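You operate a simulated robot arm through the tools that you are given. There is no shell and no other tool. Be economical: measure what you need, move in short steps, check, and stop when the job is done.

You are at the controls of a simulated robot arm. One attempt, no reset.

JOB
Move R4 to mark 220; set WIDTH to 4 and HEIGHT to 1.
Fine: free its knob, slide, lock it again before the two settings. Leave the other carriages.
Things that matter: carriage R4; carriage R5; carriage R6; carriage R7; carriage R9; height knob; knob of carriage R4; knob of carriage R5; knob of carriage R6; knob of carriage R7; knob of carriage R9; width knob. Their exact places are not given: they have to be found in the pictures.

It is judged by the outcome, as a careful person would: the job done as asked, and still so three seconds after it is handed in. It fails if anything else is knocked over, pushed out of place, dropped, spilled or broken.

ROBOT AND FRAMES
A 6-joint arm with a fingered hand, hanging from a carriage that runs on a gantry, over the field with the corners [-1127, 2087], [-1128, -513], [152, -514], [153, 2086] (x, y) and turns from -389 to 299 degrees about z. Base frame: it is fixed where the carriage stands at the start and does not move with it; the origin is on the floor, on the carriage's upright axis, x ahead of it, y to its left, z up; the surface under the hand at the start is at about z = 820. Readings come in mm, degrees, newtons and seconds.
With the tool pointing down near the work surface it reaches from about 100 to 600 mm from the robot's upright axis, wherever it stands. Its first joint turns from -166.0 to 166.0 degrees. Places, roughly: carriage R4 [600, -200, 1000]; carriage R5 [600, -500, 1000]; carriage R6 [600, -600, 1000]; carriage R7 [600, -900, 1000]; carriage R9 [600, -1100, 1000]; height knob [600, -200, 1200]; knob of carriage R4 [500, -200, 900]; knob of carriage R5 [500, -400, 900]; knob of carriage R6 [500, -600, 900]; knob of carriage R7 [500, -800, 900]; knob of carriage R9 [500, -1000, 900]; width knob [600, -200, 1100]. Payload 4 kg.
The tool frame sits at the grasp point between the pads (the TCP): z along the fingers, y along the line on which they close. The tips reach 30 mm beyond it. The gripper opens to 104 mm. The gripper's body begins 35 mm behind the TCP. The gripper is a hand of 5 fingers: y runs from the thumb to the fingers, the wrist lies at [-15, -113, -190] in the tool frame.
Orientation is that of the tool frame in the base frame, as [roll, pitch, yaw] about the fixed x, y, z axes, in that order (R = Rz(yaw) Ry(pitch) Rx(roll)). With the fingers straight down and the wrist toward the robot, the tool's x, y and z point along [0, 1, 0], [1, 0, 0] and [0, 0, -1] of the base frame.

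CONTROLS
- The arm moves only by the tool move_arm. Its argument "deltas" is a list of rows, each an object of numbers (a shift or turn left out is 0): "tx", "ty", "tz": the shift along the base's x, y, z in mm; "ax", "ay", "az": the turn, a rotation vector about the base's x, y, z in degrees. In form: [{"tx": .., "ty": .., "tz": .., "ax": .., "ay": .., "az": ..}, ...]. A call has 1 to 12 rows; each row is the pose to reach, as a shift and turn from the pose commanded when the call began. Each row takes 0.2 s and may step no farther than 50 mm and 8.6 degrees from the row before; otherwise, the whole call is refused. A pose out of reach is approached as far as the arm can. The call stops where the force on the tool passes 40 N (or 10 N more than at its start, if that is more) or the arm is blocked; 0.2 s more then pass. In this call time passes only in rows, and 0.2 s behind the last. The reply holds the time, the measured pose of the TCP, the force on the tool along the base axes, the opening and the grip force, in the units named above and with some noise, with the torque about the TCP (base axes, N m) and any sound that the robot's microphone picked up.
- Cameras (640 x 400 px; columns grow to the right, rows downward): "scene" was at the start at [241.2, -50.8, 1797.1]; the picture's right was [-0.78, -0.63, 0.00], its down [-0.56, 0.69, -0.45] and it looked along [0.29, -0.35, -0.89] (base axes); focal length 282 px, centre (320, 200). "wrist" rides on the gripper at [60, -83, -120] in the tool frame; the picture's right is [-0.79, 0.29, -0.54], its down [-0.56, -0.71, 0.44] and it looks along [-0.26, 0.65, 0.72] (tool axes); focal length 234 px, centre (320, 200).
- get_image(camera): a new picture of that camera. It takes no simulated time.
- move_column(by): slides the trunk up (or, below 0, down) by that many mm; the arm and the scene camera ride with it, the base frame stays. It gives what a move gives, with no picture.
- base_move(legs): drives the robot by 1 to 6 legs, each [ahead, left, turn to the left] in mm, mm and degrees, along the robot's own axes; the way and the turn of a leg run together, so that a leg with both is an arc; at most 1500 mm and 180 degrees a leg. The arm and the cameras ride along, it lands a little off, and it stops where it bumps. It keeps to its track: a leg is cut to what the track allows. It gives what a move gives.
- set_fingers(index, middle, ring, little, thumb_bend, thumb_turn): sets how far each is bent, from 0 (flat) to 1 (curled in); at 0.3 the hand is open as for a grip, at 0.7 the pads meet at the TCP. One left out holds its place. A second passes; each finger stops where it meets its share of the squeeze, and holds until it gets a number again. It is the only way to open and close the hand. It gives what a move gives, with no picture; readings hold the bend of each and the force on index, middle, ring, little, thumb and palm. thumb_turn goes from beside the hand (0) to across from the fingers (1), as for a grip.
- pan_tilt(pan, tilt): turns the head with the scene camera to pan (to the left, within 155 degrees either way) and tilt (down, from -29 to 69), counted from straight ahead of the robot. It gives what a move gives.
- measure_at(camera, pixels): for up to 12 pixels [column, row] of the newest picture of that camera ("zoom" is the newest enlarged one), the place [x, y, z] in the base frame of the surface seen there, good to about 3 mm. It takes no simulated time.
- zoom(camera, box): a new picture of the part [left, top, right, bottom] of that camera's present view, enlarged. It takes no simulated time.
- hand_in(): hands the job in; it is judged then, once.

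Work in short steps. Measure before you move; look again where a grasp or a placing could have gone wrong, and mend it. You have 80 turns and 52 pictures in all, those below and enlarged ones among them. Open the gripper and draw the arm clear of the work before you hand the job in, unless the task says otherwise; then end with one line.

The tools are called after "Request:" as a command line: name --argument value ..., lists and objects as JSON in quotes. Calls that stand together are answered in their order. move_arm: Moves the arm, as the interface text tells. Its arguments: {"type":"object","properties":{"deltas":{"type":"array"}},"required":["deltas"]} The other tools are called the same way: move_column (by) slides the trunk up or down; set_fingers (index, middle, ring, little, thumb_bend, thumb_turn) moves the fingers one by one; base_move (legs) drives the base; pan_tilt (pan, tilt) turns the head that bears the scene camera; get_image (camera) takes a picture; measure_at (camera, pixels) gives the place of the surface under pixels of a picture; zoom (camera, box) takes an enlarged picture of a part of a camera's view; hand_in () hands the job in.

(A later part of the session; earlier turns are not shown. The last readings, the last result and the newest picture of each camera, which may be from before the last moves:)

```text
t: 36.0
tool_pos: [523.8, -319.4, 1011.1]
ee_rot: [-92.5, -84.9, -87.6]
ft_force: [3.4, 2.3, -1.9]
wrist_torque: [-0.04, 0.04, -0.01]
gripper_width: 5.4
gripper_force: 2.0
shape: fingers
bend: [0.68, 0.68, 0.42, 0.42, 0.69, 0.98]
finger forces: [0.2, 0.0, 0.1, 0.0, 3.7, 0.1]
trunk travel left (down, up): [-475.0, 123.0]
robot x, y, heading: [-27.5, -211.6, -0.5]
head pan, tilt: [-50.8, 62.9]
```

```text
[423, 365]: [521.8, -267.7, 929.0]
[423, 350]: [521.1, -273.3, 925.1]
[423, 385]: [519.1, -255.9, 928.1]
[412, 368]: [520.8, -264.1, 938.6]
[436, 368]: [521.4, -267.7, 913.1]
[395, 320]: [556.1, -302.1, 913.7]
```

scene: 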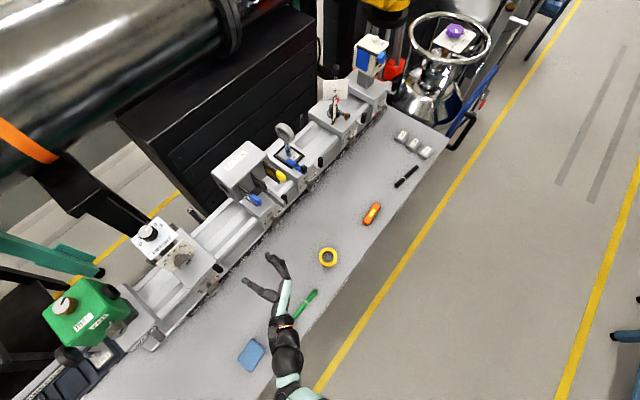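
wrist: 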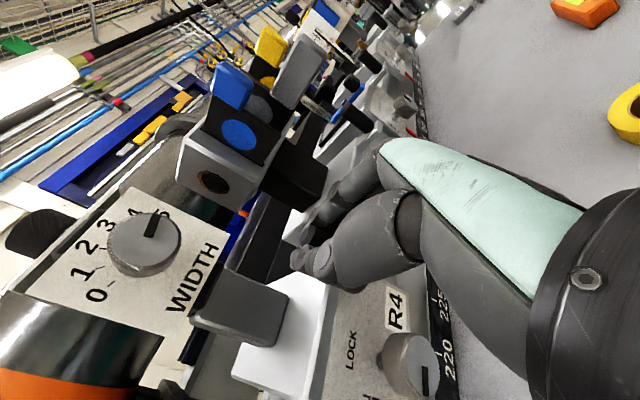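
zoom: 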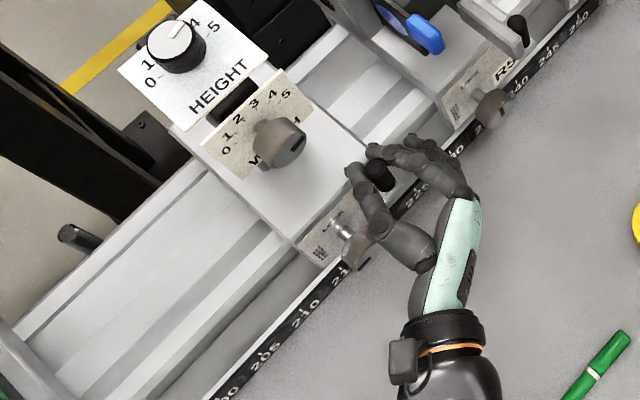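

Knob is at y≈−266.5, so the pointer is probably near 218.4. I push about 14 mm more, then open, back off and view the pointer.

Request:
move_arm --deltas '[{"ty": -7}, {"ty": -14}]'

Request:
set_fingers --index 0.42 --middle 0.42 --thumb_bend 0.42

Request:
move_arm --deltas '[{"tx": -40}, {"tx": -80}, {"tx": -90, "ty": 40}, {"tx": -90, "ty": 80}]'

Request:
get_image --camera "wrist"

```text
t: 36.6
tool_pos: [524.0, -332.5, 1010.3]
ee_rot: [-92.2, -85.0, -87.9]
ft_force: [3.0, 2.6, -2.5]
wrist_torque: [-0.04, 0.04, 0.01]
gripper_width: 5.2
gripper_force: 2.0
shape: fingers
bend: [0.68, 0.68, 0.42, 0.42, 0.69, 0.98]
finger forces: [0.4, 0.0, 0.0, 0.1, 3.3, 0.0]
trunk travel left (down, up): [-475.0, 123.0]
robot x, y, heading: [-26.8, -208.8, -0.4]
head pan, tilt: [-50.8, 62.9]
```

```text
t: 37.6
tool_pos: [523.4, -332.7, 1010.8]
ee_rot: [-91.3, -85.0, -88.8]
ft_force: [0.1, 0.3, -0.1]
wrist_torque: [0.03, 0.04, 0.01]
gripper_width: 72.3
gripper_force: 0.1
shape: fingers
bend: [0.42, 0.42, 0.42, 0.42, 0.42, 0.97]
finger forces: [0.0, 0.0, 0.1, 0.0, 0.0, 0.0]
trunk travel left (down, up): [-475.0, 123.0]
robot x, y, heading: [-26.4, -205.8, -0.4]
head pan, tilt: [-50.8, 62.9]
```

```text
t: 38.6
tool_pos: [433.6, -255.3, 1010.9]
ee_rot: [-92.1, -85.0, -88.0]
ft_force: [0.1, 0.2, -0.3]
wrist_torque: [0.02, 0.02, 0.06]
gripper_width: 72.6
gripper_force: 0.0
shape: fingers
bend: [0.42, 0.42, 0.42, 0.42, 0.42, 0.97]
finger forces: [0.0, 0.0, 0.1, 0.0, 0.0, 0.1]
trunk travel left (down, up): [-475.0, 123.0]
robot x, y, heading: [-26.7, -210.6, -0.5]
head pan, tilt: [-50.8, 62.9]
```

```text
21 pictures are left
```

wrist: 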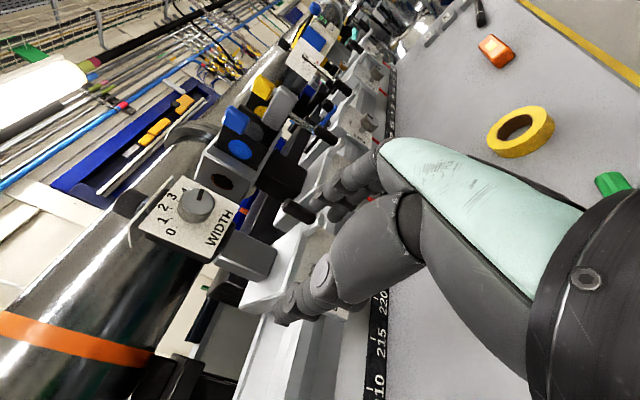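

The hand hides the pointer; from 60 mm right of the knob it was visible before, so I move to y≈−342.

Request:
move_arm --deltas '[{"ty": -43}, {"ty": -86}]'

Request:
zoom --camera "wrist" --box '[250, 270, 410, 400]'

```text
t: 39.2
tool_pos: [433.8, -339.4, 1009.8]
ee_rot: [-91.4, -85.0, -88.6]
ft_force: [-0.3, 0.7, 0.9]
wrist_torque: [-0.02, -0.02, -0.03]
gripper_width: 73.0
gripper_force: 0.1
shape: fingers
bend: [0.42, 0.42, 0.42, 0.42, 0.42, 0.97]
finger forces: [0.0, 0.0, 0.1, 0.0, 0.0, 0.0]
trunk travel left (down, up): [-475.0, 123.0]
robot x, y, heading: [-26.0, -207.1, -0.3]
head pan, tilt: [-50.8, 62.9]
```

```text
3.08 times, centred on (330, 335) of wrist
```

zoom: 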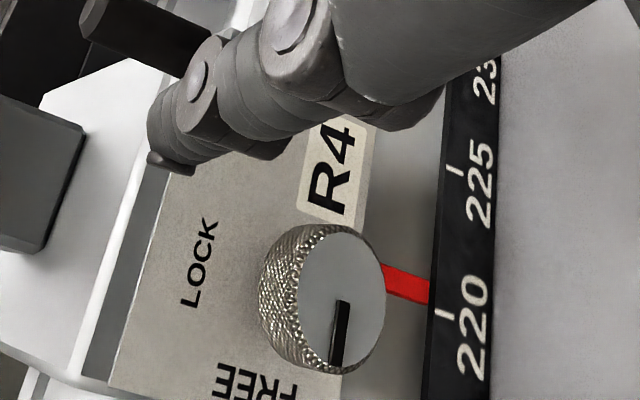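

I measure the pointer end and the ticks in this zoom.

Request:
measure_at --camera "zoom" --pixels '[[420, 287], [408, 283], [426, 280], [424, 298], [443, 314], [454, 169], [448, 315], [340, 290], [345, 312], [395, 270], [392, 290]]'

```text
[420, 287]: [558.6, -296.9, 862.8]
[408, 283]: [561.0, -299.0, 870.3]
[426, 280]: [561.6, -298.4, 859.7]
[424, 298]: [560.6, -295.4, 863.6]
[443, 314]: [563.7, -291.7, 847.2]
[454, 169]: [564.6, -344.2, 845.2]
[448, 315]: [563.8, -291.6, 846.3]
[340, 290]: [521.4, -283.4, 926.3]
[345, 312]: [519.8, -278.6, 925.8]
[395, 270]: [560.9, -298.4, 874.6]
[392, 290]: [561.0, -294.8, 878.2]
```

Pointer reads ≈220.5–220.7, about 6 mm too far; I can correct that while holding the knob. I pre-shape the fingers narrower and line up with the knob (y≈−282, z≈930.5), still at x≈435.

Request:
set_fingers --index 0.48 --middle 0.48 --thumb_bend 0.48

Request:
move_arm --deltas '[{"ty": 20, "tz": -27, "ax": 3}, {"ty": 40, "tz": -54, "ax": 6}, {"ty": 58, "tz": -79, "ax": 8}]'

Request:
get_image --camera "wrist"

```text
t: 40.2
tool_pos: [435.4, -338.3, 1010.2]
ee_rot: [-91.6, -85.0, -88.5]
ft_force: [0.1, -0.4, 0.5]
wrist_torque: [-0.02, -0.04, 0.04]
gripper_width: 58.0
gripper_force: 0.1
shape: fingers
bend: [0.48, 0.48, 0.42, 0.42, 0.48, 0.97]
finger forces: [0.0, 0.0, 0.0, 0.1, 0.0, 0.0]
trunk travel left (down, up): [-475.0, 123.0]
robot x, y, heading: [-26.1, -205.7, -0.6]
head pan, tilt: [-50.8, 62.9]
```

```text
t: 41.0
tool_pos: [433.7, -283.0, 933.9]
ee_rot: [-90.5, -77.1, -89.8]
ft_force: [-0.4, 0.2, 0.9]
wrist_torque: [0.0, 0.0, -0.02]
gripper_width: 57.9
gripper_force: 0.0
shape: fingers
bend: [0.48, 0.48, 0.42, 0.42, 0.48, 0.97]
finger forces: [0.1, 0.0, 0.0, 0.0, 0.0, 0.0]
trunk travel left (down, up): [-475.0, 123.0]
robot x, y, heading: [-26.4, -208.0, -0.4]
head pan, tilt: [-50.8, 62.9]
```

```text
19 pictures are left
```

wrist: 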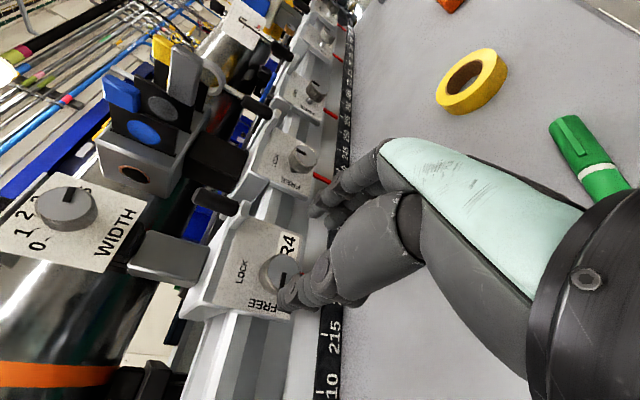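

The forward axis predicts pixel (277,270) and the knob face is at about (284,270): good. I advance to x≈516 with a small trim, and close.

Request:
move_arm --deltas '[{"tx": 40, "tz": -3}, {"tx": 82, "tz": -3}]'

Request:
set_fingers --index 0.72 --middle 0.72 --thumb_bend 0.78

Request:
get_image --camera "wrist"

```text
t: 41.6
tool_pos: [508.4, -279.6, 942.1]
ee_rot: [-90.9, -77.0, -89.1]
ft_force: [-1.2, -0.5, -1.2]
wrist_torque: [-0.02, -0.01, 0.04]
gripper_width: 57.8
gripper_force: 0.1
shape: fingers
bend: [0.48, 0.48, 0.42, 0.42, 0.48, 0.97]
finger forces: [0.1, 0.1, 0.0, 0.0, 0.0, 0.1]
out of reach, approached as far as the arm can: row 2
trunk travel left (down, up): [-475.0, 123.0]
robot x, y, heading: [-29.1, -208.1, -0.4]
head pan, tilt: [-50.8, 62.9]
```

```text
t: 42.6
tool_pos: [509.8, -279.4, 943.7]
ee_rot: [-91.1, -77.0, -89.0]
ft_force: [1.5, -2.0, 1.0]
wrist_torque: [-0.02, -0.02, -0.02]
gripper_width: 0.2
gripper_force: 0.9
shape: fingers
bend: [0.71, 0.71, 0.42, 0.42, 0.74, 0.97]
finger forces: [0.0, 1.8, 0.0, 0.1, 0.0, 0.0]
trunk travel left (down, up): [-475.0, 123.0]
robot x, y, heading: [-28.6, -210.5, -0.6]
head pan, tilt: [-50.8, 62.9]
```

```text
18 pictures are left
```

wrist: 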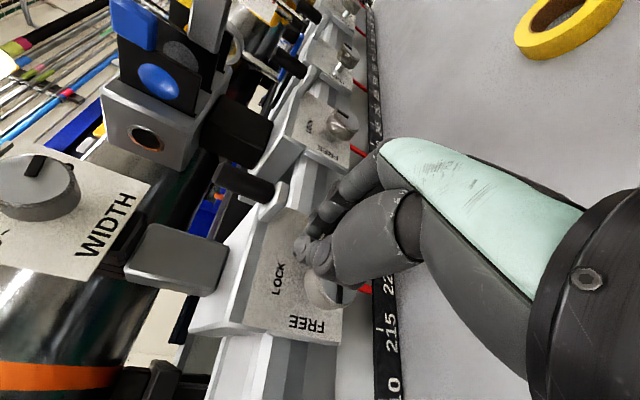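

Reach again fell short: the hand is 11 mm high and the fingers closed above the knob. I open, back off, and lower the trunk 80 mm while raising the arm to compensate.

Request:
set_fingers --index 0.48 --middle 0.48 --thumb_bend 0.48

Request:
move_arm --deltas '[{"tx": -45}, {"tx": -70, "tz": 35}, {"tx": -70, "tz": 75}]'

Request:
move_column --by -90

```text
t: 43.6
tool_pos: [509.4, -278.8, 944.0]
ee_rot: [-90.7, -77.0, -89.4]
ft_force: [-0.6, -0.1, -0.5]
wrist_torque: [-0.03, -0.03, 0.03]
gripper_width: 56.8
gripper_force: 0.1
shape: fingers
bend: [0.48, 0.48, 0.42, 0.42, 0.48, 0.97]
finger forces: [0.0, 0.0, 0.1, 0.0, 0.0, 0.1]
trunk travel left (down, up): [-475.0, 123.0]
robot x, y, heading: [-24.1, -206.1, -0.5]
head pan, tilt: [-50.8, 62.9]
```

```text
t: 44.5
tool_pos: [465.2, -273.5, 931.2]
ee_rot: [-90.2, -77.1, -90.0]
ft_force: [-0.1, 0.1, 0.6]
wrist_torque: [-0.04, 0.01, 0.0]
gripper_width: 57.0
gripper_force: 0.1
shape: fingers
bend: [0.48, 0.48, 0.42, 0.42, 0.48, 0.97]
finger forces: [0.0, 0.1, 0.0, 0.0, 0.1, 0.0]
out of reach, approached as far as the arm can: row 1, 2, 3
trunk travel left (down, up): [-475.0, 123.0]
robot x, y, heading: [-24.6, -210.7, -0.1]
head pan, tilt: [-50.8, 62.9]
```

```text
t: 45.3
tool_pos: [466.4, -275.8, 883.8]
ee_rot: [-85.2, -78.2, -95.2]
ft_force: [-3.7, 2.3, 15.0]
wrist_torque: [-0.28, 0.37, -0.09]
gripper_width: 57.0
gripper_force: 7.6
shape: fingers
bend: [0.48, 0.48, 0.42, 0.45, 0.48, 0.97]
finger forces: [0.1, 0.0, 0.0, 14.9, 0.0, 0.0]
trunk travel left (down, up): [-418.0, 180.0]
robot x, y, heading: [-27.0, -206.5, -0.3]
head pan, tilt: [-50.8, 62.9]
stopped: the force on the tool passed its limit at 65 N (the readings are from after the stop); the commanded pose is now the measured one
```

The little finger touched down (likely the table) because the arm hadn't risen. I raise the trunk back up 57 mm and check the state.

Request:
move_column --by 57

Request:
move_arm --deltas '[{"tx": -15}, {"tx": -30}]'

Request:
get_image --camera "scene"

```text
t: 46.2
tool_pos: [465.9, -276.2, 939.7]
ee_rot: [-86.5, -78.1, -93.9]
ft_force: [0.3, -0.2, 0.0]
wrist_torque: [-0.02, 0.01, 0.0]
gripper_width: 56.8
gripper_force: 0.1
shape: fingers
bend: [0.48, 0.48, 0.42, 0.42, 0.48, 0.97]
finger forces: [0.1, 0.0, 0.0, 0.1, 0.2, 0.0]
trunk travel left (down, up): [-475.0, 123.0]
robot x, y, heading: [-29.6, -212.7, -0.6]
head pan, tilt: [-50.8, 62.9]
```

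```text
t: 46.8
tool_pos: [439.1, -274.5, 931.7]
ee_rot: [-85.2, -78.2, -95.4]
ft_force: [0.1, -0.9, 0.1]
wrist_torque: [0.0, 0.0, 0.01]
gripper_width: 57.2
gripper_force: 0.1
shape: fingers
bend: [0.48, 0.48, 0.42, 0.42, 0.48, 0.97]
finger forces: [0.1, 0.1, 0.0, 0.0, 0.0, 0.1]
out of reach, approached as far as the arm can: row 1, 2
trunk travel left (down, up): [-475.0, 123.0]
robot x, y, heading: [-25.2, -209.7, -0.4]
head pan, tilt: [-50.8, 62.9]
```

```text
17 pictures are left
```

scene: 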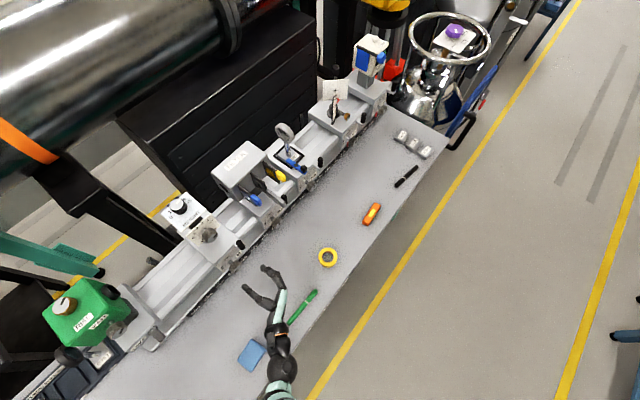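

No harm visible. The wrist seems bend-limited when low, so I raise the hand in small steps to prepare for a lower trunk.

Request:
move_arm --deltas '[{"tz": 25}, {"tz": 50}, {"tz": 75}, {"tz": 100}, {"tz": 125}]'

```text
t: 48.0
tool_pos: [451.8, -265.6, 936.0]
ee_rot: [-85.8, -78.1, -94.7]
ft_force: [0.9, -0.3, -0.5]
wrist_torque: [-0.04, 0.01, -0.03]
gripper_width: 56.9
gripper_force: 0.0
shape: fingers
bend: [0.48, 0.48, 0.42, 0.42, 0.48, 0.97]
finger forces: [0.1, 0.0, 0.1, 0.0, 0.1, 0.0]
out of reach, approached as far as the arm can: row 1, 2, 3, 4, 5
trunk travel left (down, up): [-475.0, 123.0]
robot x, y, heading: [-25.1, -206.5, -0.5]
head pan, tilt: [-50.8, 62.9]
```

It's stuck at a joint limit in this branch. I try rolling back 8° and retreating along the path that worked.

Request:
move_arm --deltas '[{"tx": -10, "ax": -5}, {"tx": -25, "ty": -15, "ax": -10}, {"tx": -40, "ty": -40, "tz": 20, "ax": -14}, {"tx": -45, "ty": -60, "tz": 45, "ax": -14}]'

```text
t: 49.0
tool_pos: [411.3, -306.4, 956.1]
ee_rot: [65.0, -87.6, 114.6]
ft_force: [0.8, 0.4, -0.5]
wrist_torque: [0.0, 0.0, -0.02]
gripper_width: 57.2
gripper_force: 0.2
shape: fingers
bend: [0.48, 0.48, 0.42, 0.42, 0.48, 0.97]
finger forces: [0.0, 0.0, 0.1, 0.1, 0.0, 0.0]
out of reach, approached as far as the arm can: row 1, 2, 4
trunk travel left (down, up): [-475.0, 123.0]
robot x, y, heading: [-26.1, -208.9, -0.6]
head pan, tilt: [-50.8, 62.9]
```

Row 3 was reachable. I continue in that direction in small pieces to learn which motion frees it.

Request:
move_arm --deltas '[{"tx": -10, "ty": -15}, {"tx": -20, "ty": -30}, {"tx": -20, "ty": -30, "tz": 20}, {"tx": -20, "ty": -30, "tz": 40}, {"tx": -20, "ty": -30, "tz": 60}, {"tx": -20, "ty": -30, "tz": 80}]'

```text
t: 50.4
tool_pos: [398.3, -333.0, 947.0]
ee_rot: [63.8, -87.6, 115.8]
ft_force: [-0.2, -0.1, -0.2]
wrist_torque: [0.01, -0.05, -0.02]
gripper_width: 56.8
gripper_force: 0.0
shape: fingers
bend: [0.48, 0.48, 0.42, 0.42, 0.48, 0.97]
finger forces: [0.0, 0.0, 0.0, 0.1, 0.1, 0.1]
out of reach, approached as far as the arm can: row 1, 2, 3, 4, 5, 6
trunk travel left (down, up): [-475.0, 123.0]
robot x, y, heading: [-23.1, -211.7, -0.7]
head pan, tilt: [-50.8, 62.9]
```

Still stuck in this arm branch. I tilt the hand back to fingers-down (as in the earlier good configuration) to unwind the joints.

Request:
move_arm --deltas '[{"tx": -5, "ay": 8}, {"tx": -10, "ay": 16}, {"tx": -15, "ay": 24}, {"tx": -20, "ay": 32}, {"tx": -25, "ay": 40}, {"tx": -30, "tz": 10, "ay": 48}, {"tx": -35, "tz": 15, "ay": 56}, {"tx": -40, "tz": 20, "ay": 64}, {"tx": -45, "tz": 25, "ay": 72}, {"tx": -50, "tz": 30, "ay": 80}, {"tx": -55, "tz": 35, "ay": 86}]'

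```text
t: 51.3
tool_pos: [365.2, -310.3, 870.8]
ee_rot: [162.3, -71.1, 15.1]
ft_force: [-4.1, 3.9, 21.1]
wrist_torque: [-0.92, 0.52, -0.4]
gripper_width: 57.4
gripper_force: 10.4
shape: fingers
bend: [0.48, 0.48, 0.42, 0.43, 0.48, 0.97]
finger forces: [0.1, 0.0, 0.0, 21.8, 0.1, 0.0]
out of reach, approached as far as the arm can: row 1, 2, 3
trunk travel left (down, up): [-475.0, 123.0]
robot x, y, heading: [-29.3, -209.5, -0.6]
head pan, tilt: [-50.8, 62.9]
stopped in row 4: the force on the tool passed its limit at 123 N (the readings are from after the stop); the commanded pose is now the measured one
```

The little finger pressed on the table again. I raise the trunk 110 mm for clearance before any further unwinding.

Request:
move_column --by 110

Request:
move_arm --deltas '[{"ay": 8}, {"ay": 16}, {"ay": 24}, {"ay": 32}, {"ay": 40}]'

```text
t: 52.7
tool_pos: [363.6, -311.4, 979.4]
ee_rot: [162.7, -70.8, 14.8]
ft_force: [0.0, 0.0, 0.5]
wrist_torque: [0.01, 0.01, 0.01]
gripper_width: 57.3
gripper_force: 0.0
shape: fingers
bend: [0.48, 0.48, 0.42, 0.42, 0.48, 0.97]
finger forces: [0.0, 0.0, 0.0, 0.0, 0.0, 0.1]
trunk travel left (down, up): [-585.0, 13.0]
robot x, y, heading: [-25.3, -207.8, -0.5]
head pan, tilt: [-50.8, 62.9]
```

```text
t: 53.9
tool_pos: [364.3, -311.1, 979.5]
ee_rot: [173.8, -31.2, 5.6]
ft_force: [0.2, -0.4, 0.3]
wrist_torque: [0.04, -0.02, -0.03]
gripper_width: 57.4
gripper_force: 0.0
shape: fingers
bend: [0.48, 0.48, 0.42, 0.42, 0.48, 0.97]
finger forces: [0.0, 0.1, 0.1, 0.0, 0.1, 0.0]
trunk travel left (down, up): [-585.0, 13.0]
robot x, y, heading: [-30.5, -206.0, -0.4]
head pan, tilt: [-50.8, 62.9]
```

Free again with no flags. Plan: drive back off the table, lower the trunk well so the shoulder is nearer knob height, then raise and level the hand there.

Request:
base_move --legs '[[-300, -50, 0]]'

Request:
move_arm --deltas '[{"tz": 30}, {"tz": 60}]'

Request:
move_column --by -260

Request:
move_arm --deltas '[{"tz": 20, "ay": -8}, {"tz": 40, "ay": -16}, {"tz": 60, "ay": -24}, {"tz": 80, "ay": -32}, {"tz": 100, "ay": -40}, {"tz": 120, "ay": -48}, {"tz": 140, "ay": -56}, {"tz": 160, "ay": -59}, {"tz": 180, "ay": -59}]'

```text
t: 55.9
tool_pos: [71.5, -358.0, 978.3]
ee_rot: [173.8, -31.2, 5.8]
ft_force: [0.8, -0.1, 0.2]
wrist_torque: [0.04, -0.03, 0.0]
gripper_width: 57.3
gripper_force: 0.0
shape: fingers
bend: [0.48, 0.48, 0.42, 0.42, 0.48, 0.97]
finger forces: [0.0, 0.0, 0.1, 0.0, 0.1, 0.0]
trunk travel left (down, up): [-585.0, 13.0]
robot x, y, heading: [-314.7, -256.7, -0.2]
head pan, tilt: [-50.8, 62.9]
```

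```text
t: 56.5
tool_pos: [72.3, -358.3, 1038.2]
ee_rot: [173.7, -31.3, 5.8]
ft_force: [0.2, 0.3, 0.2]
wrist_torque: [0.01, 0.01, -0.02]
gripper_width: 57.2
gripper_force: 0.0
shape: fingers
bend: [0.48, 0.48, 0.42, 0.42, 0.48, 0.97]
finger forces: [0.0, 0.0, 0.1, 0.1, 0.2, 0.0]
trunk travel left (down, up): [-585.0, 13.0]
robot x, y, heading: [-316.8, -253.7, -0.4]
head pan, tilt: [-50.8, 62.9]
```

```text
t: 59.2
tool_pos: [72.0, -357.8, 778.7]
ee_rot: [173.7, -31.3, 5.9]
ft_force: [0.0, 0.5, -0.5]
wrist_torque: [-0.02, 0.0, 0.03]
gripper_width: 57.1
gripper_force: 0.0
shape: fingers
bend: [0.48, 0.48, 0.42, 0.42, 0.48, 0.97]
finger forces: [0.0, 0.0, 0.1, 0.0, 0.0, 0.0]
trunk travel left (down, up): [-325.0, 273.0]
robot x, y, heading: [-318.2, -254.8, -0.2]
head pan, tilt: [-50.8, 62.9]
```

```text
t: 61.2
tool_pos: [74.7, -360.0, 959.5]
ee_rot: [82.3, -85.0, 94.4]
ft_force: [0.0, -0.1, 0.1]
wrist_torque: [-0.01, -0.02, -0.01]
gripper_width: 57.3
gripper_force: 0.1
shape: fingers
bend: [0.48, 0.48, 0.42, 0.42, 0.48, 0.97]
finger forces: [0.0, 0.0, 0.0, 0.0, 0.1, 0.1]
trunk travel left (down, up): [-325.0, 273.0]
robot x, y, heading: [-315.7, -259.3, -0.2]
head pan, tilt: [-50.8, 62.9]
```

No flags at this trunk height. I now rehearse the whole unlock/lock roll range here in free space: extend ~110 mm and roll up to +80°.

Request:
move_arm --deltas '[{"tx": 20, "tz": -8, "ax": 5, "az": 1}, {"tx": 40, "tz": -16, "ax": 10, "az": 3}, {"tx": 70, "tz": -28, "ax": 15, "az": 3.3}, {"tx": 110, "tz": -28, "ax": 23, "az": 3.3}, {"tx": 110, "tz": -28, "ax": 31, "az": 3.3}, {"tx": 110, "tz": -28, "ax": 39, "az": 3.3}, {"tx": 110, "tz": -28, "ax": 47, "az": 3.3}, {"tx": 110, "tz": -28, "ax": 55, "az": 3.3}, {"tx": 110, "tz": -28, "ax": 63, "az": 3.3}, {"tx": 110, "tz": -28, "ax": 71, "az": 3.3}, {"tx": 110, "tz": -28, "ax": 79, "az": 3.3}, {"tx": 110, "tz": -28, "ax": 87, "az": 3.3}]'

```text
t: 63.8
tool_pos: [184.5, -352.2, 927.2]
ee_rot: [-91.1, -8.8, -88.9]
ft_force: [-0.5, -0.5, 0.0]
wrist_torque: [0.03, 0.01, -0.01]
gripper_width: 57.2
gripper_force: 0.0
shape: fingers
bend: [0.48, 0.48, 0.42, 0.42, 0.48, 0.97]
finger forces: [0.0, 0.0, 0.0, 0.0, 0.1, 0.1]
out of reach, approached as far as the arm can: row 12
trunk travel left (down, up): [-325.0, 273.0]
robot x, y, heading: [-321.0, -259.4, -0.2]
head pan, tilt: [-50.8, 62.9]
```

Nearly the full range works here (only the last row was over). I roll back to wrist-left, then drive forward and left to stand in front of the knob.

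Request:
move_arm --deltas '[{"ax": -8}, {"ax": -16}, {"ax": -24}, {"ax": -32}, {"ax": -40}, {"ax": -48}, {"ax": -56}, {"ax": -64}, {"ax": -72}, {"ax": -78}]'

Request:
base_move --legs '[[250, 70, 0]]'

Request:
get_image --camera "wrist"

```text
t: 66.0
tool_pos: [183.9, -350.4, 926.4]
ee_rot: [-111.2, -85.8, -69.6]
ft_force: [0.0, 0.0, 0.1]
wrist_torque: [-0.01, 0.0, -0.01]
gripper_width: 57.5
gripper_force: 0.1
shape: fingers
bend: [0.48, 0.48, 0.42, 0.42, 0.48, 0.97]
finger forces: [0.0, 0.0, 0.0, 0.0, 0.0, 0.0]
trunk travel left (down, up): [-325.0, 273.0]
robot x, y, heading: [-319.3, -255.5, -0.3]
head pan, tilt: [-50.8, 62.9]
```

```text
t: 67.9
tool_pos: [432.6, -279.2, 927.5]
ee_rot: [-109.2, -85.7, -71.3]
ft_force: [0.3, -0.4, -0.6]
wrist_torque: [0.01, -0.01, 0.02]
gripper_width: 57.4
gripper_force: 0.0
shape: fingers
bend: [0.48, 0.48, 0.42, 0.42, 0.48, 0.97]
finger forces: [0.1, 0.1, 0.1, 0.1, 0.0, 0.1]
trunk travel left (down, up): [-325.0, 273.0]
robot x, y, heading: [-71.2, -189.8, 0.1]
head pan, tilt: [-50.8, 62.9]
```

```text
16 pictures are left
```

wrist: 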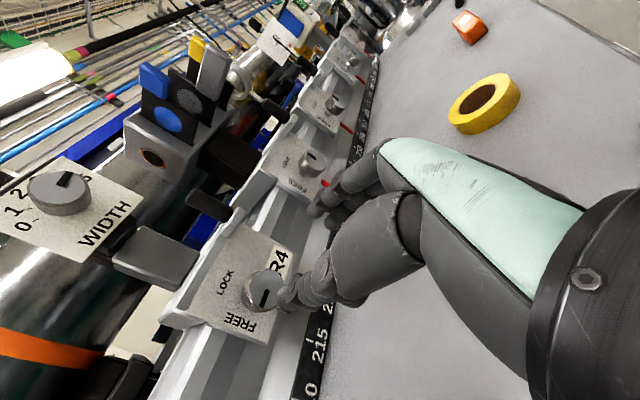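

I measure the knob face around (265,287) to align before advancing.

Request:
measure_at --camera "wrist" --pixels '[[264, 280], [264, 302], [254, 290], [276, 292], [264, 273], [264, 309], [252, 285], [282, 290]]'

```text
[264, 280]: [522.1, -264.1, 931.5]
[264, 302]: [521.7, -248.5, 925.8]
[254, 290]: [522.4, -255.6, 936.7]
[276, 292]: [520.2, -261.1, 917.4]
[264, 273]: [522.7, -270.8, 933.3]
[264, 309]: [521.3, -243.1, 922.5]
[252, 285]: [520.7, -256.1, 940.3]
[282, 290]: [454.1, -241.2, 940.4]
```

The knob is now at (521, −257, 930) – the earlier fumble rolled the free carriage back. I align, advance to x≈516 and grip; then I'll drag it.

Request:
move_arm --deltas '[{"ty": 22, "tz": 3}, {"ty": 22, "tz": 3, "tx": 40}, {"ty": 22, "tz": 3, "tx": 84}]'

Request:
set_fingers --index 0.72 --middle 0.72 --thumb_bend 0.76

Request:
get_image --camera "wrist"

```text
t: 68.7
tool_pos: [518.4, -256.1, 929.1]
ee_rot: [-110.3, -85.7, -70.2]
ft_force: [-0.7, 1.0, 0.1]
wrist_torque: [-0.01, -0.01, 0.0]
gripper_width: 57.2
gripper_force: 0.0
shape: fingers
bend: [0.48, 0.48, 0.42, 0.42, 0.48, 0.97]
finger forces: [0.0, 0.0, 0.1, 0.0, 0.0, 0.0]
trunk travel left (down, up): [-325.0, 273.0]
robot x, y, heading: [-68.1, -188.5, 0.1]
head pan, tilt: [-50.8, 62.9]
```

```text
t: 69.7
tool_pos: [518.5, -256.5, 927.1]
ee_rot: [-112.6, -85.7, -67.9]
ft_force: [7.6, -2.8, -6.4]
wrist_torque: [0.01, 0.11, 0.07]
gripper_width: 24.6
gripper_force: 16.6
shape: fingers
bend: [0.59, 0.62, 0.42, 0.42, 0.62, 0.96]
finger forces: [9.2, 11.7, 0.0, 0.1, 12.9, 0.1]
trunk travel left (down, up): [-325.0, 273.0]
robot x, y, heading: [-70.3, -185.0, 0.2]
head pan, tilt: [-50.8, 62.9]
```

```text
15 pictures are left
```

wrist: 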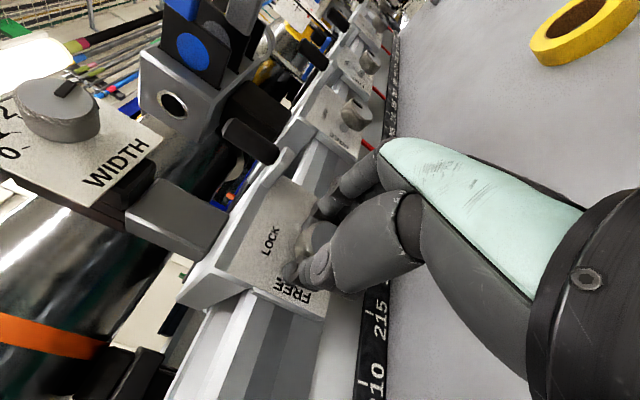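

Firm grip (≈12 N each side). I drag the carriage −19.7 mm in y (to knob y≈−276.7), then turn clockwise 74°.

Request:
move_arm --deltas '[{"ty": -7}, {"ty": -14}, {"ty": -19.7}, {"ty": -19.7}]'

Request:
pan_tilt --pan -12 --tilt 60

Request:
get_image --camera "scene"

```text
t: 70.7
tool_pos: [519.2, -276.8, 930.1]
ee_rot: [-109.9, -85.8, -70.6]
ft_force: [9.7, 2.1, -11.7]
wrist_torque: [0.07, 0.22, 0.18]
gripper_width: 24.0
gripper_force: 17.0
shape: fingers
bend: [0.6, 0.63, 0.42, 0.42, 0.62, 0.97]
finger forces: [7.2, 13.1, 0.0, 0.1, 13.1, 0.0]
trunk travel left (down, up): [-325.0, 273.0]
robot x, y, heading: [-69.9, -184.9, 0.1]
head pan, tilt: [-50.8, 62.9]
```

```text
t: 71.7
tool_pos: [517.5, -277.2, 929.4]
ee_rot: [-110.2, -85.7, -70.2]
ft_force: [10.6, 1.4, -11.6]
wrist_torque: [0.06, 0.23, 0.16]
gripper_width: 23.9
gripper_force: 16.7
shape: fingers
bend: [0.6, 0.63, 0.42, 0.42, 0.62, 0.97]
finger forces: [7.2, 13.6, 0.1, 0.0, 12.8, 0.0]
trunk travel left (down, up): [-325.0, 273.0]
robot x, y, heading: [-73.7, -187.7, 0.3]
head pan, tilt: [-12.0, 60.0]
```

```text
14 pictures are left
```

scene: 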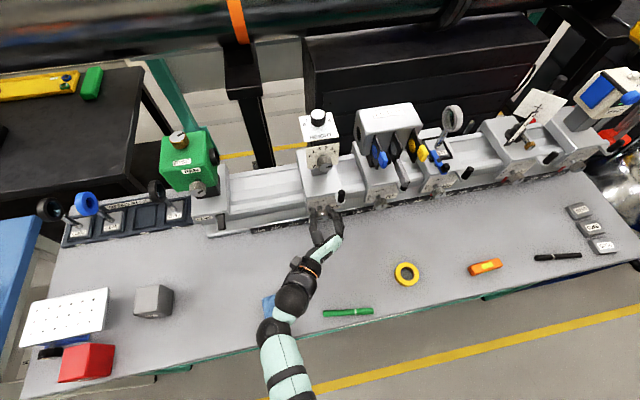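

Everything is in place and the grip holds. I turn clockwise 74° now.

Request:
move_arm --deltas '[{"ax": 7}, {"ax": 14}, {"ax": 21}, {"ax": 28}, {"ax": 35}, {"ax": 42}, {"ax": 49}, {"ax": 56}, {"ax": 63}, {"ax": 70}, {"ax": 74}]'

Request:
zoom --camera "wrist" --box '[220, 160, 420, 320]'

```text
t: 74.1
tool_pos: [518.0, -277.5, 928.0]
ee_rot: [-90.9, -11.8, -88.5]
ft_force: [14.3, -1.7, -14.1]
wrist_torque: [-0.08, 0.31, -0.02]
gripper_width: 22.2
gripper_force: 18.1
shape: fingers
bend: [0.56, 0.6, 0.42, 0.42, 0.65, 0.97]
finger forces: [13.1, 13.3, 0.0, 0.0, 10.0, 0.0]
trunk travel left (down, up): [-325.0, 273.0]
robot x, y, heading: [-71.0, -188.8, 0.2]
head pan, tilt: [-12.0, 60.0]
```

```text
2.50 times, centred on (320, 240) of wrist
```

zoom: 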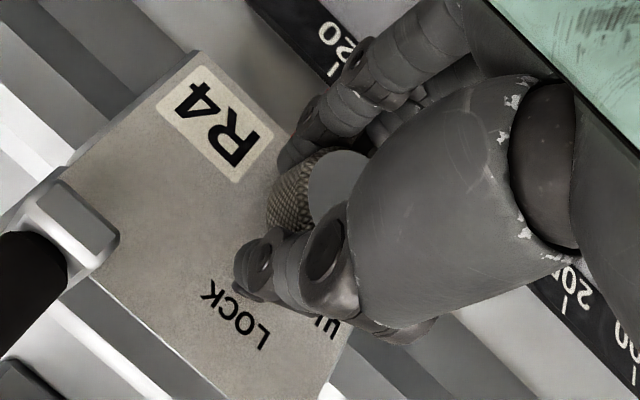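

The turn went smoothly. I release, back off 60 mm and look at the knob and pointer.

Request:
set_fingers --index 0.45 --middle 0.45 --thumb_bend 0.45

Request:
move_arm --deltas '[{"tx": -35}, {"tx": -75}]'

Request:
zoom --camera "wrist" --box '[220, 180, 380, 300]'

```text
t: 75.1
tool_pos: [517.1, -278.0, 930.8]
ee_rot: [-90.9, -12.0, -88.3]
ft_force: [-1.0, 0.1, -0.1]
wrist_torque: [0.01, -0.02, 0.01]
gripper_width: 65.1
gripper_force: 0.0
shape: fingers
bend: [0.45, 0.45, 0.42, 0.42, 0.45, 0.97]
finger forces: [0.1, 0.0, 0.0, 0.0, 0.0, 0.1]
trunk travel left (down, up): [-325.0, 273.0]
robot x, y, heading: [-70.3, -184.1, -0.0]
head pan, tilt: [-12.0, 60.0]
```

```text
t: 75.7
tool_pos: [443.5, -278.5, 928.7]
ee_rot: [-90.9, -12.0, -88.5]
ft_force: [0.1, -0.7, 0.2]
wrist_torque: [0.01, 0.0, -0.01]
gripper_width: 64.5
gripper_force: 0.1
shape: fingers
bend: [0.45, 0.45, 0.42, 0.42, 0.45, 0.97]
finger forces: [0.0, 0.0, 0.1, 0.1, 0.0, 0.1]
trunk travel left (down, up): [-325.0, 273.0]
robot x, y, heading: [-70.3, -182.4, 0.1]
head pan, tilt: [-12.0, 60.0]
```

```text
3.33 times, centred on (300, 240) of wrist
```

zoom: 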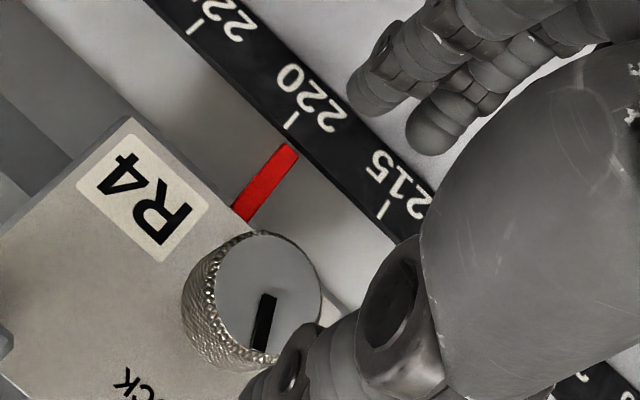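

The line is ~25° short of LOCK, and the pointer appears near 219.5–219.8. I measure the pointer and ticks in 3D.

Request:
measure_at --camera "zoom" --pixels '[[285, 155], [275, 170], [262, 190], [250, 207], [290, 123], [295, 117], [382, 212], [387, 206], [195, 25], [268, 295], [226, 290], [315, 290]]'

```text
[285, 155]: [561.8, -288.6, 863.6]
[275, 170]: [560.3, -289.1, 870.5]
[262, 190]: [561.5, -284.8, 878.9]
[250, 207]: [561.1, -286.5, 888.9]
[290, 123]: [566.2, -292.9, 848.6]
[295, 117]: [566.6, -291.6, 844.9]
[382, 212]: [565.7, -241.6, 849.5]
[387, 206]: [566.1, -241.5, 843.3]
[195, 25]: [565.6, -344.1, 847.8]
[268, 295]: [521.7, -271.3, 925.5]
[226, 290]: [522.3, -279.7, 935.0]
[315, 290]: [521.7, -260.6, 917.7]
```

Pointer 3D ≈ −287.3 vs tick 220 at −292.3, so it reads ≈219.5–219.7 and needs about −4 mm. I roll back 36°, recentre on the knob (−272), and advance.

Request:
move_arm --deltas '[{"ax": -8, "ty": 2}, {"ax": -16, "ty": 4}, {"ax": -24, "ty": 6}, {"ax": -32, "ty": 6.5, "tz": 1.5}, {"ax": -36, "ty": 6.5, "tz": 1.5, "tx": 35}, {"ax": -36, "ty": 6.5, "tz": 1.5, "tx": 74}]'

Request:
set_fingers --index 0.72 --middle 0.72 --thumb_bend 0.76

```text
t: 77.1
tool_pos: [518.2, -269.1, 932.7]
ee_rot: [-92.0, -48.0, -87.9]
ft_force: [-0.7, 0.6, 0.1]
wrist_torque: [-0.03, 0.01, -0.01]
gripper_width: 65.0
gripper_force: 0.1
shape: fingers
bend: [0.45, 0.45, 0.42, 0.42, 0.45, 0.97]
finger forces: [0.0, 0.1, 0.0, 0.0, 0.0, 0.0]
trunk travel left (down, up): [-325.0, 273.0]
robot x, y, heading: [-69.4, -187.3, 0.4]
head pan, tilt: [-12.0, 60.0]
```

```text
t: 78.1
tool_pos: [516.2, -271.2, 931.3]
ee_rot: [-92.5, -48.0, -87.5]
ft_force: [6.9, -6.9, -14.4]
wrist_torque: [0.01, 0.33, -0.15]
gripper_width: 25.3
gripper_force: 17.2
shape: fingers
bend: [0.56, 0.59, 0.42, 0.42, 0.66, 0.97]
finger forces: [12.0, 13.0, 0.0, 0.1, 9.0, 0.1]
trunk travel left (down, up): [-325.0, 273.0]
robot x, y, heading: [-68.7, -184.9, 0.0]
head pan, tilt: [-12.0, 60.0]
```

Gripped. I shift −5 mm in y (4 plus a little for compliance) and turn clockwise 36°.

Request:
move_arm --deltas '[{"ty": -2.5}, {"ty": -5}, {"ty": -5, "ax": 7}, {"ty": -5, "ax": 14}, {"ty": -5, "ax": 21}, {"ty": -5, "ax": 28}, {"ty": -5, "ax": 36}, {"ty": -5, "ax": 36}]'

Request:
set_fingers --index 0.45 --middle 0.45 --thumb_bend 0.45

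Request:
move_arm --deltas '[{"tx": -35}, {"tx": -75}]'

Request:
zoom --camera "wrist" --box '[220, 180, 380, 300]'

```text
t: 79.9
tool_pos: [517.4, -277.1, 931.0]
ee_rot: [-90.8, -12.0, -88.6]
ft_force: [7.0, -6.2, -11.3]
wrist_torque: [-0.37, 0.12, -0.14]
gripper_width: 23.7
gripper_force: 16.7
shape: fingers
bend: [0.58, 0.59, 0.42, 0.42, 0.66, 0.99]
finger forces: [11.1, 11.7, 0.0, 0.1, 10.0, 0.0]
trunk travel left (down, up): [-325.0, 273.0]
robot x, y, heading: [-69.5, -186.0, -0.2]
head pan, tilt: [-12.0, 60.0]
```

```text
t: 80.9
tool_pos: [517.7, -274.9, 930.4]
ee_rot: [-90.8, -11.9, -88.6]
ft_force: [-0.1, -0.2, 0.1]
wrist_torque: [0.0, 0.0, -0.01]
gripper_width: 64.8
gripper_force: 0.0
shape: fingers
bend: [0.45, 0.45, 0.42, 0.42, 0.45, 0.97]
finger forces: [0.0, 0.0, 0.0, 0.0, 0.0, 0.0]
trunk travel left (down, up): [-325.0, 273.0]
robot x, y, heading: [-69.6, -187.5, 0.2]
head pan, tilt: [-12.0, 60.0]
```

```text
t: 81.5
tool_pos: [440.9, -272.4, 931.4]
ee_rot: [-90.9, -11.9, -88.4]
ft_force: [-0.4, 0.2, -0.6]
wrist_torque: [0.02, 0.0, -0.02]
gripper_width: 64.7
gripper_force: 0.0
shape: fingers
bend: [0.45, 0.45, 0.42, 0.42, 0.45, 0.97]
finger forces: [0.1, 0.1, 0.0, 0.0, 0.0, 0.1]
trunk travel left (down, up): [-325.0, 273.0]
robot x, y, heading: [-66.9, -186.3, -0.1]
head pan, tilt: [-12.0, 60.0]
```

```text
3.33 times, centred on (300, 240) of wrist
```

zoom: 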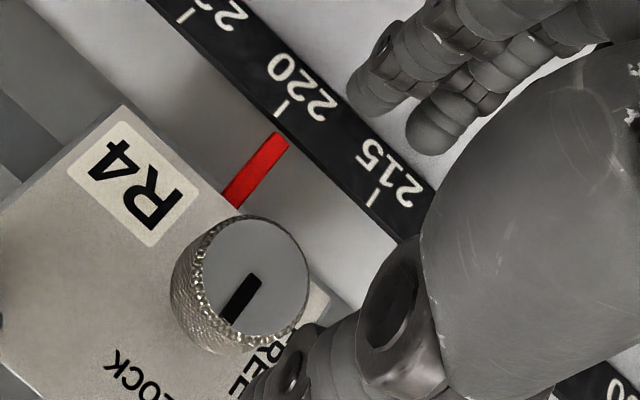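

The line points to LOCK now. I measure the pointer against the tick 220 again.

Request:
measure_at --camera "zoom" --pixels '[[276, 145], [268, 156], [258, 170], [248, 183], [238, 197], [279, 114], [284, 107], [370, 203], [376, 195], [188, 17], [266, 150], [275, 165]]'

```text
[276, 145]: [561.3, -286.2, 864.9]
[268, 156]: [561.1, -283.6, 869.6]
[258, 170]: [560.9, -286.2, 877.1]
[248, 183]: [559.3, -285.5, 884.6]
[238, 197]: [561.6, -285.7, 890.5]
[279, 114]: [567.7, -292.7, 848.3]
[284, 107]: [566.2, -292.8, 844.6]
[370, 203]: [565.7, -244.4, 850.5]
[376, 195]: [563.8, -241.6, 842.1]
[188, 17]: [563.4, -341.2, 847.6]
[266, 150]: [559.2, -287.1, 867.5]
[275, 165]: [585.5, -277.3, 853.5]
```

It is locked but at ≈219.35, about 6.5 mm short, so I'll redo it: grip here, unlock 74°, drag −6.8 mm, and relock with the same grip. First advance and grip.

Request:
move_arm --deltas '[{"tx": 40, "tz": -1}, {"tx": 76, "tz": -1}]'

Request:
set_fingers --index 0.73 --middle 0.73 --thumb_bend 0.79

Request:
move_arm --deltas '[{"ax": -7}, {"ax": -14}, {"ax": -21}, {"ax": -28}, {"ax": -35}, {"ax": -42}, {"ax": -49}, {"ax": -56}, {"ax": -63}, {"ax": -70}, {"ax": -76}]'

Request:
zoom --camera "wrist" --box '[230, 200, 410, 340]'

```text
t: 82.1
tool_pos: [521.4, -274.5, 931.5]
ee_rot: [-90.8, -12.1, -88.4]
ft_force: [0.3, 0.2, 0.0]
wrist_torque: [-0.03, 0.01, 0.03]
gripper_width: 64.7
gripper_force: 0.0
shape: fingers
bend: [0.45, 0.45, 0.42, 0.42, 0.45, 0.97]
finger forces: [0.1, 0.1, 0.0, 0.0, 0.0, 0.0]
trunk travel left (down, up): [-325.0, 273.0]
robot x, y, heading: [-68.6, -187.5, -0.1]
head pan, tilt: [-12.0, 60.0]
```

```text
t: 83.1
tool_pos: [521.5, -273.9, 930.4]
ee_rot: [-90.9, -12.0, -88.4]
ft_force: [10.8, -1.7, -12.3]
wrist_torque: [-0.17, 0.18, -0.02]
gripper_width: 21.7
gripper_force: 19.7
shape: fingers
bend: [0.56, 0.61, 0.42, 0.42, 0.66, 0.97]
finger forces: [13.1, 11.8, 0.0, 0.1, 14.6, 0.0]
trunk travel left (down, up): [-325.0, 273.0]
robot x, y, heading: [-70.0, -189.3, 0.1]
head pan, tilt: [-12.0, 60.0]
```

```text
t: 85.5
tool_pos: [520.8, -273.4, 931.6]
ee_rot: [-130.2, -87.5, -50.1]
ft_force: [20.2, 3.3, -16.3]
wrist_torque: [0.07, 0.28, 0.21]
gripper_width: 21.4
gripper_force: 20.6
shape: fingers
bend: [0.58, 0.62, 0.42, 0.42, 0.65, 0.98]
finger forces: [9.2, 13.9, 0.0, 0.0, 18.2, 0.0]
trunk travel left (down, up): [-325.0, 273.0]
robot x, y, heading: [-69.6, -185.5, 0.2]
head pan, tilt: [-12.0, 60.0]
```

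```text
2.86 times, centred on (320, 270) of wrist
```

zoom: 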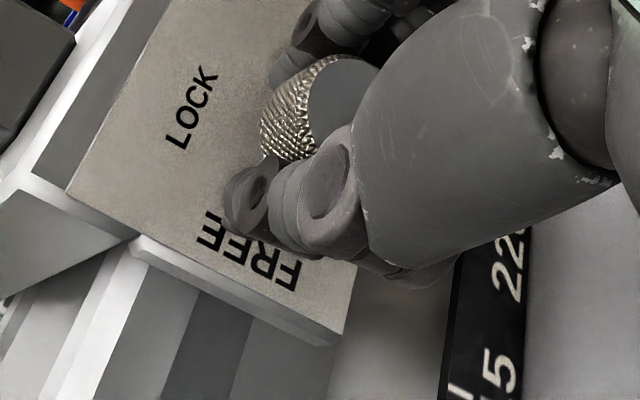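

Turned; now I drag −6.8 mm and watch the y force to confirm it's free.

Request:
move_arm --deltas '[{"ty": -3.4}, {"ty": -6.8}, {"ty": -6.8}]'

Request:
measure_at --camera "zoom" --pixels '[[190, 105], [250, 250], [340, 340], [70, 190], [345, 75]]'

Request:
zoom --camera "wrist" --box '[230, 200, 410, 340]'

```text
t: 86.3
tool_pos: [520.4, -282.2, 930.8]
ee_rot: [-125.7, -87.6, -54.8]
ft_force: [18.9, 2.7, -17.0]
wrist_torque: [0.03, 0.25, 0.22]
gripper_width: 21.5
gripper_force: 20.0
shape: fingers
bend: [0.59, 0.62, 0.42, 0.42, 0.65, 0.98]
finger forces: [8.8, 14.2, 0.0, 0.0, 18.2, 0.0]
trunk travel left (down, up): [-325.0, 273.0]
robot x, y, heading: [-69.2, -183.2, 0.1]
head pan, tilt: [-12.0, 60.0]
```

```text
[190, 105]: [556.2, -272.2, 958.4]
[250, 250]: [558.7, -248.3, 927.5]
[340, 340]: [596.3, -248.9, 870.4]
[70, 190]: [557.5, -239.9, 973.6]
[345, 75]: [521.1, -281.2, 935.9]
```

```text
2.86 times, centred on (320, 270) of wrist
```

zoom: 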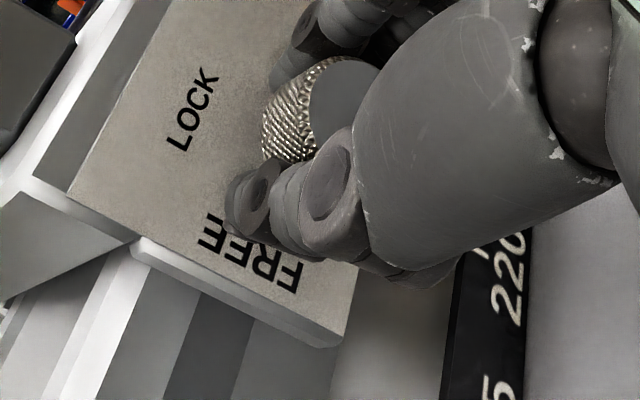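

The carriage moved with the hand against the scale. Now relock by +78° in the same grip, release and back off to look.

Request:
move_arm --deltas '[{"ax": 7}, {"ax": 14}, {"ax": 21}, {"ax": 28}, {"ax": 35}, {"ax": 42}, {"ax": 49}, {"ax": 56}, {"ax": 63}, {"ax": 70}, {"ax": 77}, {"ax": 78}]'

Request:
set_fingers --index 0.45 --middle 0.45 --thumb_bend 0.45

Request:
move_arm --deltas '[{"tx": -35}, {"tx": -78}]'

Request:
zoom --camera "wrist" --box '[220, 180, 380, 300]'

```text
t: 88.9
tool_pos: [520.2, -283.2, 931.7]
ee_rot: [-90.6, -9.9, -88.5]
ft_force: [19.1, -6.4, -11.0]
wrist_torque: [-0.35, 0.05, -0.12]
gripper_width: 21.3
gripper_force: 21.8
shape: fingers
bend: [0.55, 0.6, 0.42, 0.42, 0.67, 0.98]
finger forces: [14.8, 13.9, 0.0, 0.1, 15.6, 0.1]
trunk travel left (down, up): [-325.0, 273.0]
robot x, y, heading: [-67.3, -186.7, 0.1]
head pan, tilt: [-12.0, 60.0]
```

```text
t: 89.9
tool_pos: [518.4, -281.0, 929.7]
ee_rot: [-90.8, -10.0, -88.5]
ft_force: [0.1, 0.1, -0.5]
wrist_torque: [0.04, -0.01, 0.01]
gripper_width: 64.7
gripper_force: 0.0
shape: fingers
bend: [0.45, 0.45, 0.42, 0.42, 0.45, 0.97]
finger forces: [0.0, 0.1, 0.0, 0.1, 0.1, 0.1]
trunk travel left (down, up): [-325.0, 273.0]
robot x, y, heading: [-68.8, -185.1, 0.1]
head pan, tilt: [-12.0, 60.0]
```

```text
t: 90.5
tool_pos: [439.6, -280.0, 930.4]
ee_rot: [-90.8, -10.0, -88.4]
ft_force: [0.1, -0.3, 0.3]
wrist_torque: [-0.02, -0.01, -0.04]
gripper_width: 64.4
gripper_force: 0.0
shape: fingers
bend: [0.45, 0.45, 0.42, 0.42, 0.45, 0.97]
finger forces: [0.0, 0.0, 0.0, 0.0, 0.0, 0.1]
trunk travel left (down, up): [-325.0, 273.0]
robot x, y, heading: [-69.4, -184.3, 0.3]
head pan, tilt: [-12.0, 60.0]
```

```text
3.33 times, centred on (300, 240) of wrist
```

zoom: 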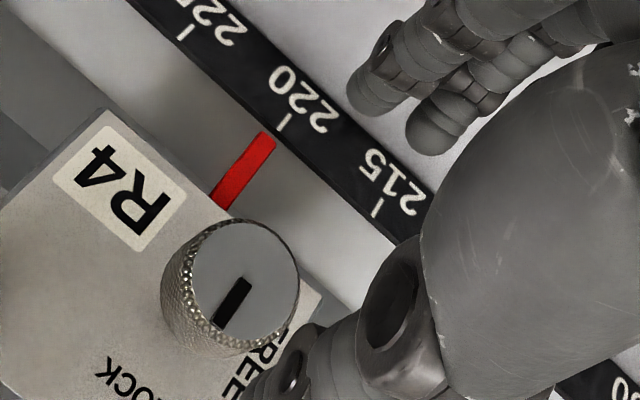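

Locked, and the strip extended meets the 220 tick within about 0.1–0.2 mark. I confirm with 3D points.

Request:
measure_at --camera "zoom" --pixels '[[263, 144], [255, 155], [245, 170], [235, 183], [227, 195], [280, 126], [285, 119], [377, 209], [188, 29]]'

```text
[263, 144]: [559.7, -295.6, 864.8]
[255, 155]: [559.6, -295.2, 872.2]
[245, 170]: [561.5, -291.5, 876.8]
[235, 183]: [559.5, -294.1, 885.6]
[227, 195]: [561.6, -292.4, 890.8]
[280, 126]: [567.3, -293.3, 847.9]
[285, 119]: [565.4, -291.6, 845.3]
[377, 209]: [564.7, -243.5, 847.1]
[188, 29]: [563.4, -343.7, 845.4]
```

R4 reads ≈220.1 and is locked. Now for WIDTH: I raise the trunk 176 mm (same arm posture) so the hand is in front of that dial, and look.

Request:
move_column --by 176

Request:
zoom --camera "wrist" --box '[200, 180, 360, 300]'

```text
t: 92.5
tool_pos: [441.3, -279.3, 1106.2]
ee_rot: [-90.8, -10.0, -88.5]
ft_force: [0.9, 0.1, 0.3]
wrist_torque: [0.03, 0.01, 0.01]
gripper_width: 64.7
gripper_force: 0.1
shape: fingers
bend: [0.45, 0.45, 0.42, 0.42, 0.45, 0.97]
finger forces: [0.0, 0.0, 0.0, 0.0, 0.0, 0.0]
trunk travel left (down, up): [-501.0, 97.0]
robot x, y, heading: [-69.9, -187.5, 0.2]
head pan, tilt: [-12.0, 60.0]
```

```text
3.33 times, centred on (280, 240) of wrist
```

zoom: 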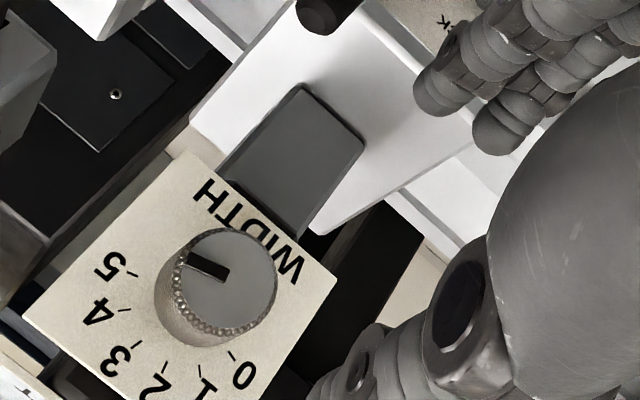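

All WIDTH ticks are visible. I measure ticks, face and line ends.

Request:
measure_at --camera "zoom" --pixels '[[128, 270], [122, 310], [135, 344], [165, 367], [200, 372], [233, 356], [224, 274], [192, 259], [228, 235], [225, 322], [185, 285], [272, 275]]'

```text
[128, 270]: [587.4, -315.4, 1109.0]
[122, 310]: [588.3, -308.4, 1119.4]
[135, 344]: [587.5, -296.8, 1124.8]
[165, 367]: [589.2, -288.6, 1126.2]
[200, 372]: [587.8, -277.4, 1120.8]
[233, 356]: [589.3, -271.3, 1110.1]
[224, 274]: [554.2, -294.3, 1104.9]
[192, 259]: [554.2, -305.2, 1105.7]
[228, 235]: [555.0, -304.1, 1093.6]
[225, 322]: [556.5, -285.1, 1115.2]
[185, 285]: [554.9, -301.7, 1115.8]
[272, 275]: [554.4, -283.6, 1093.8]
```

Current WIDTH line is at ≈76° (mark 5); mark 4 is at 45°, so a −30° turn. Dial axis (−293.4, 1104), face x≈555. I drive 40 mm closer, align and advance.

Request:
base_move --legs '[[40, 0, 0]]'

Request:
move_arm --deltas '[{"ty": -14, "tz": -1.5, "ax": -3}, {"ty": -14, "tz": -1.5, "ax": -5, "tx": 20}, {"ty": -14, "tz": -1.5, "ax": -5, "tx": 45}, {"ty": -14, "tz": -1.5, "ax": -5, "tx": 67}]'

```text
t: 93.4
tool_pos: [482.9, -280.7, 1105.9]
ee_rot: [-90.8, -9.9, -88.6]
ft_force: [-0.6, 0.2, 0.9]
wrist_torque: [0.01, 0.0, -0.01]
gripper_width: 64.6
gripper_force: 0.0
shape: fingers
bend: [0.45, 0.45, 0.42, 0.42, 0.45, 0.97]
finger forces: [0.0, 0.1, 0.0, 0.0, 0.1, 0.0]
trunk travel left (down, up): [-501.0, 97.0]
robot x, y, heading: [-25.1, -186.6, -0.0]
head pan, tilt: [-12.0, 60.0]
```

```text
t: 94.4
tool_pos: [548.9, -292.5, 1104.8]
ee_rot: [-91.0, -15.0, -88.3]
ft_force: [-0.3, 0.0, -0.3]
wrist_torque: [-0.03, -0.05, -0.01]
gripper_width: 64.8
gripper_force: 0.0
shape: fingers
bend: [0.45, 0.45, 0.42, 0.42, 0.45, 0.97]
finger forces: [0.1, 0.1, 0.0, 0.1, 0.0, 0.0]
trunk travel left (down, up): [-501.0, 97.0]
robot x, y, heading: [-25.4, -185.7, -0.1]
head pan, tilt: [-12.0, 60.0]
```

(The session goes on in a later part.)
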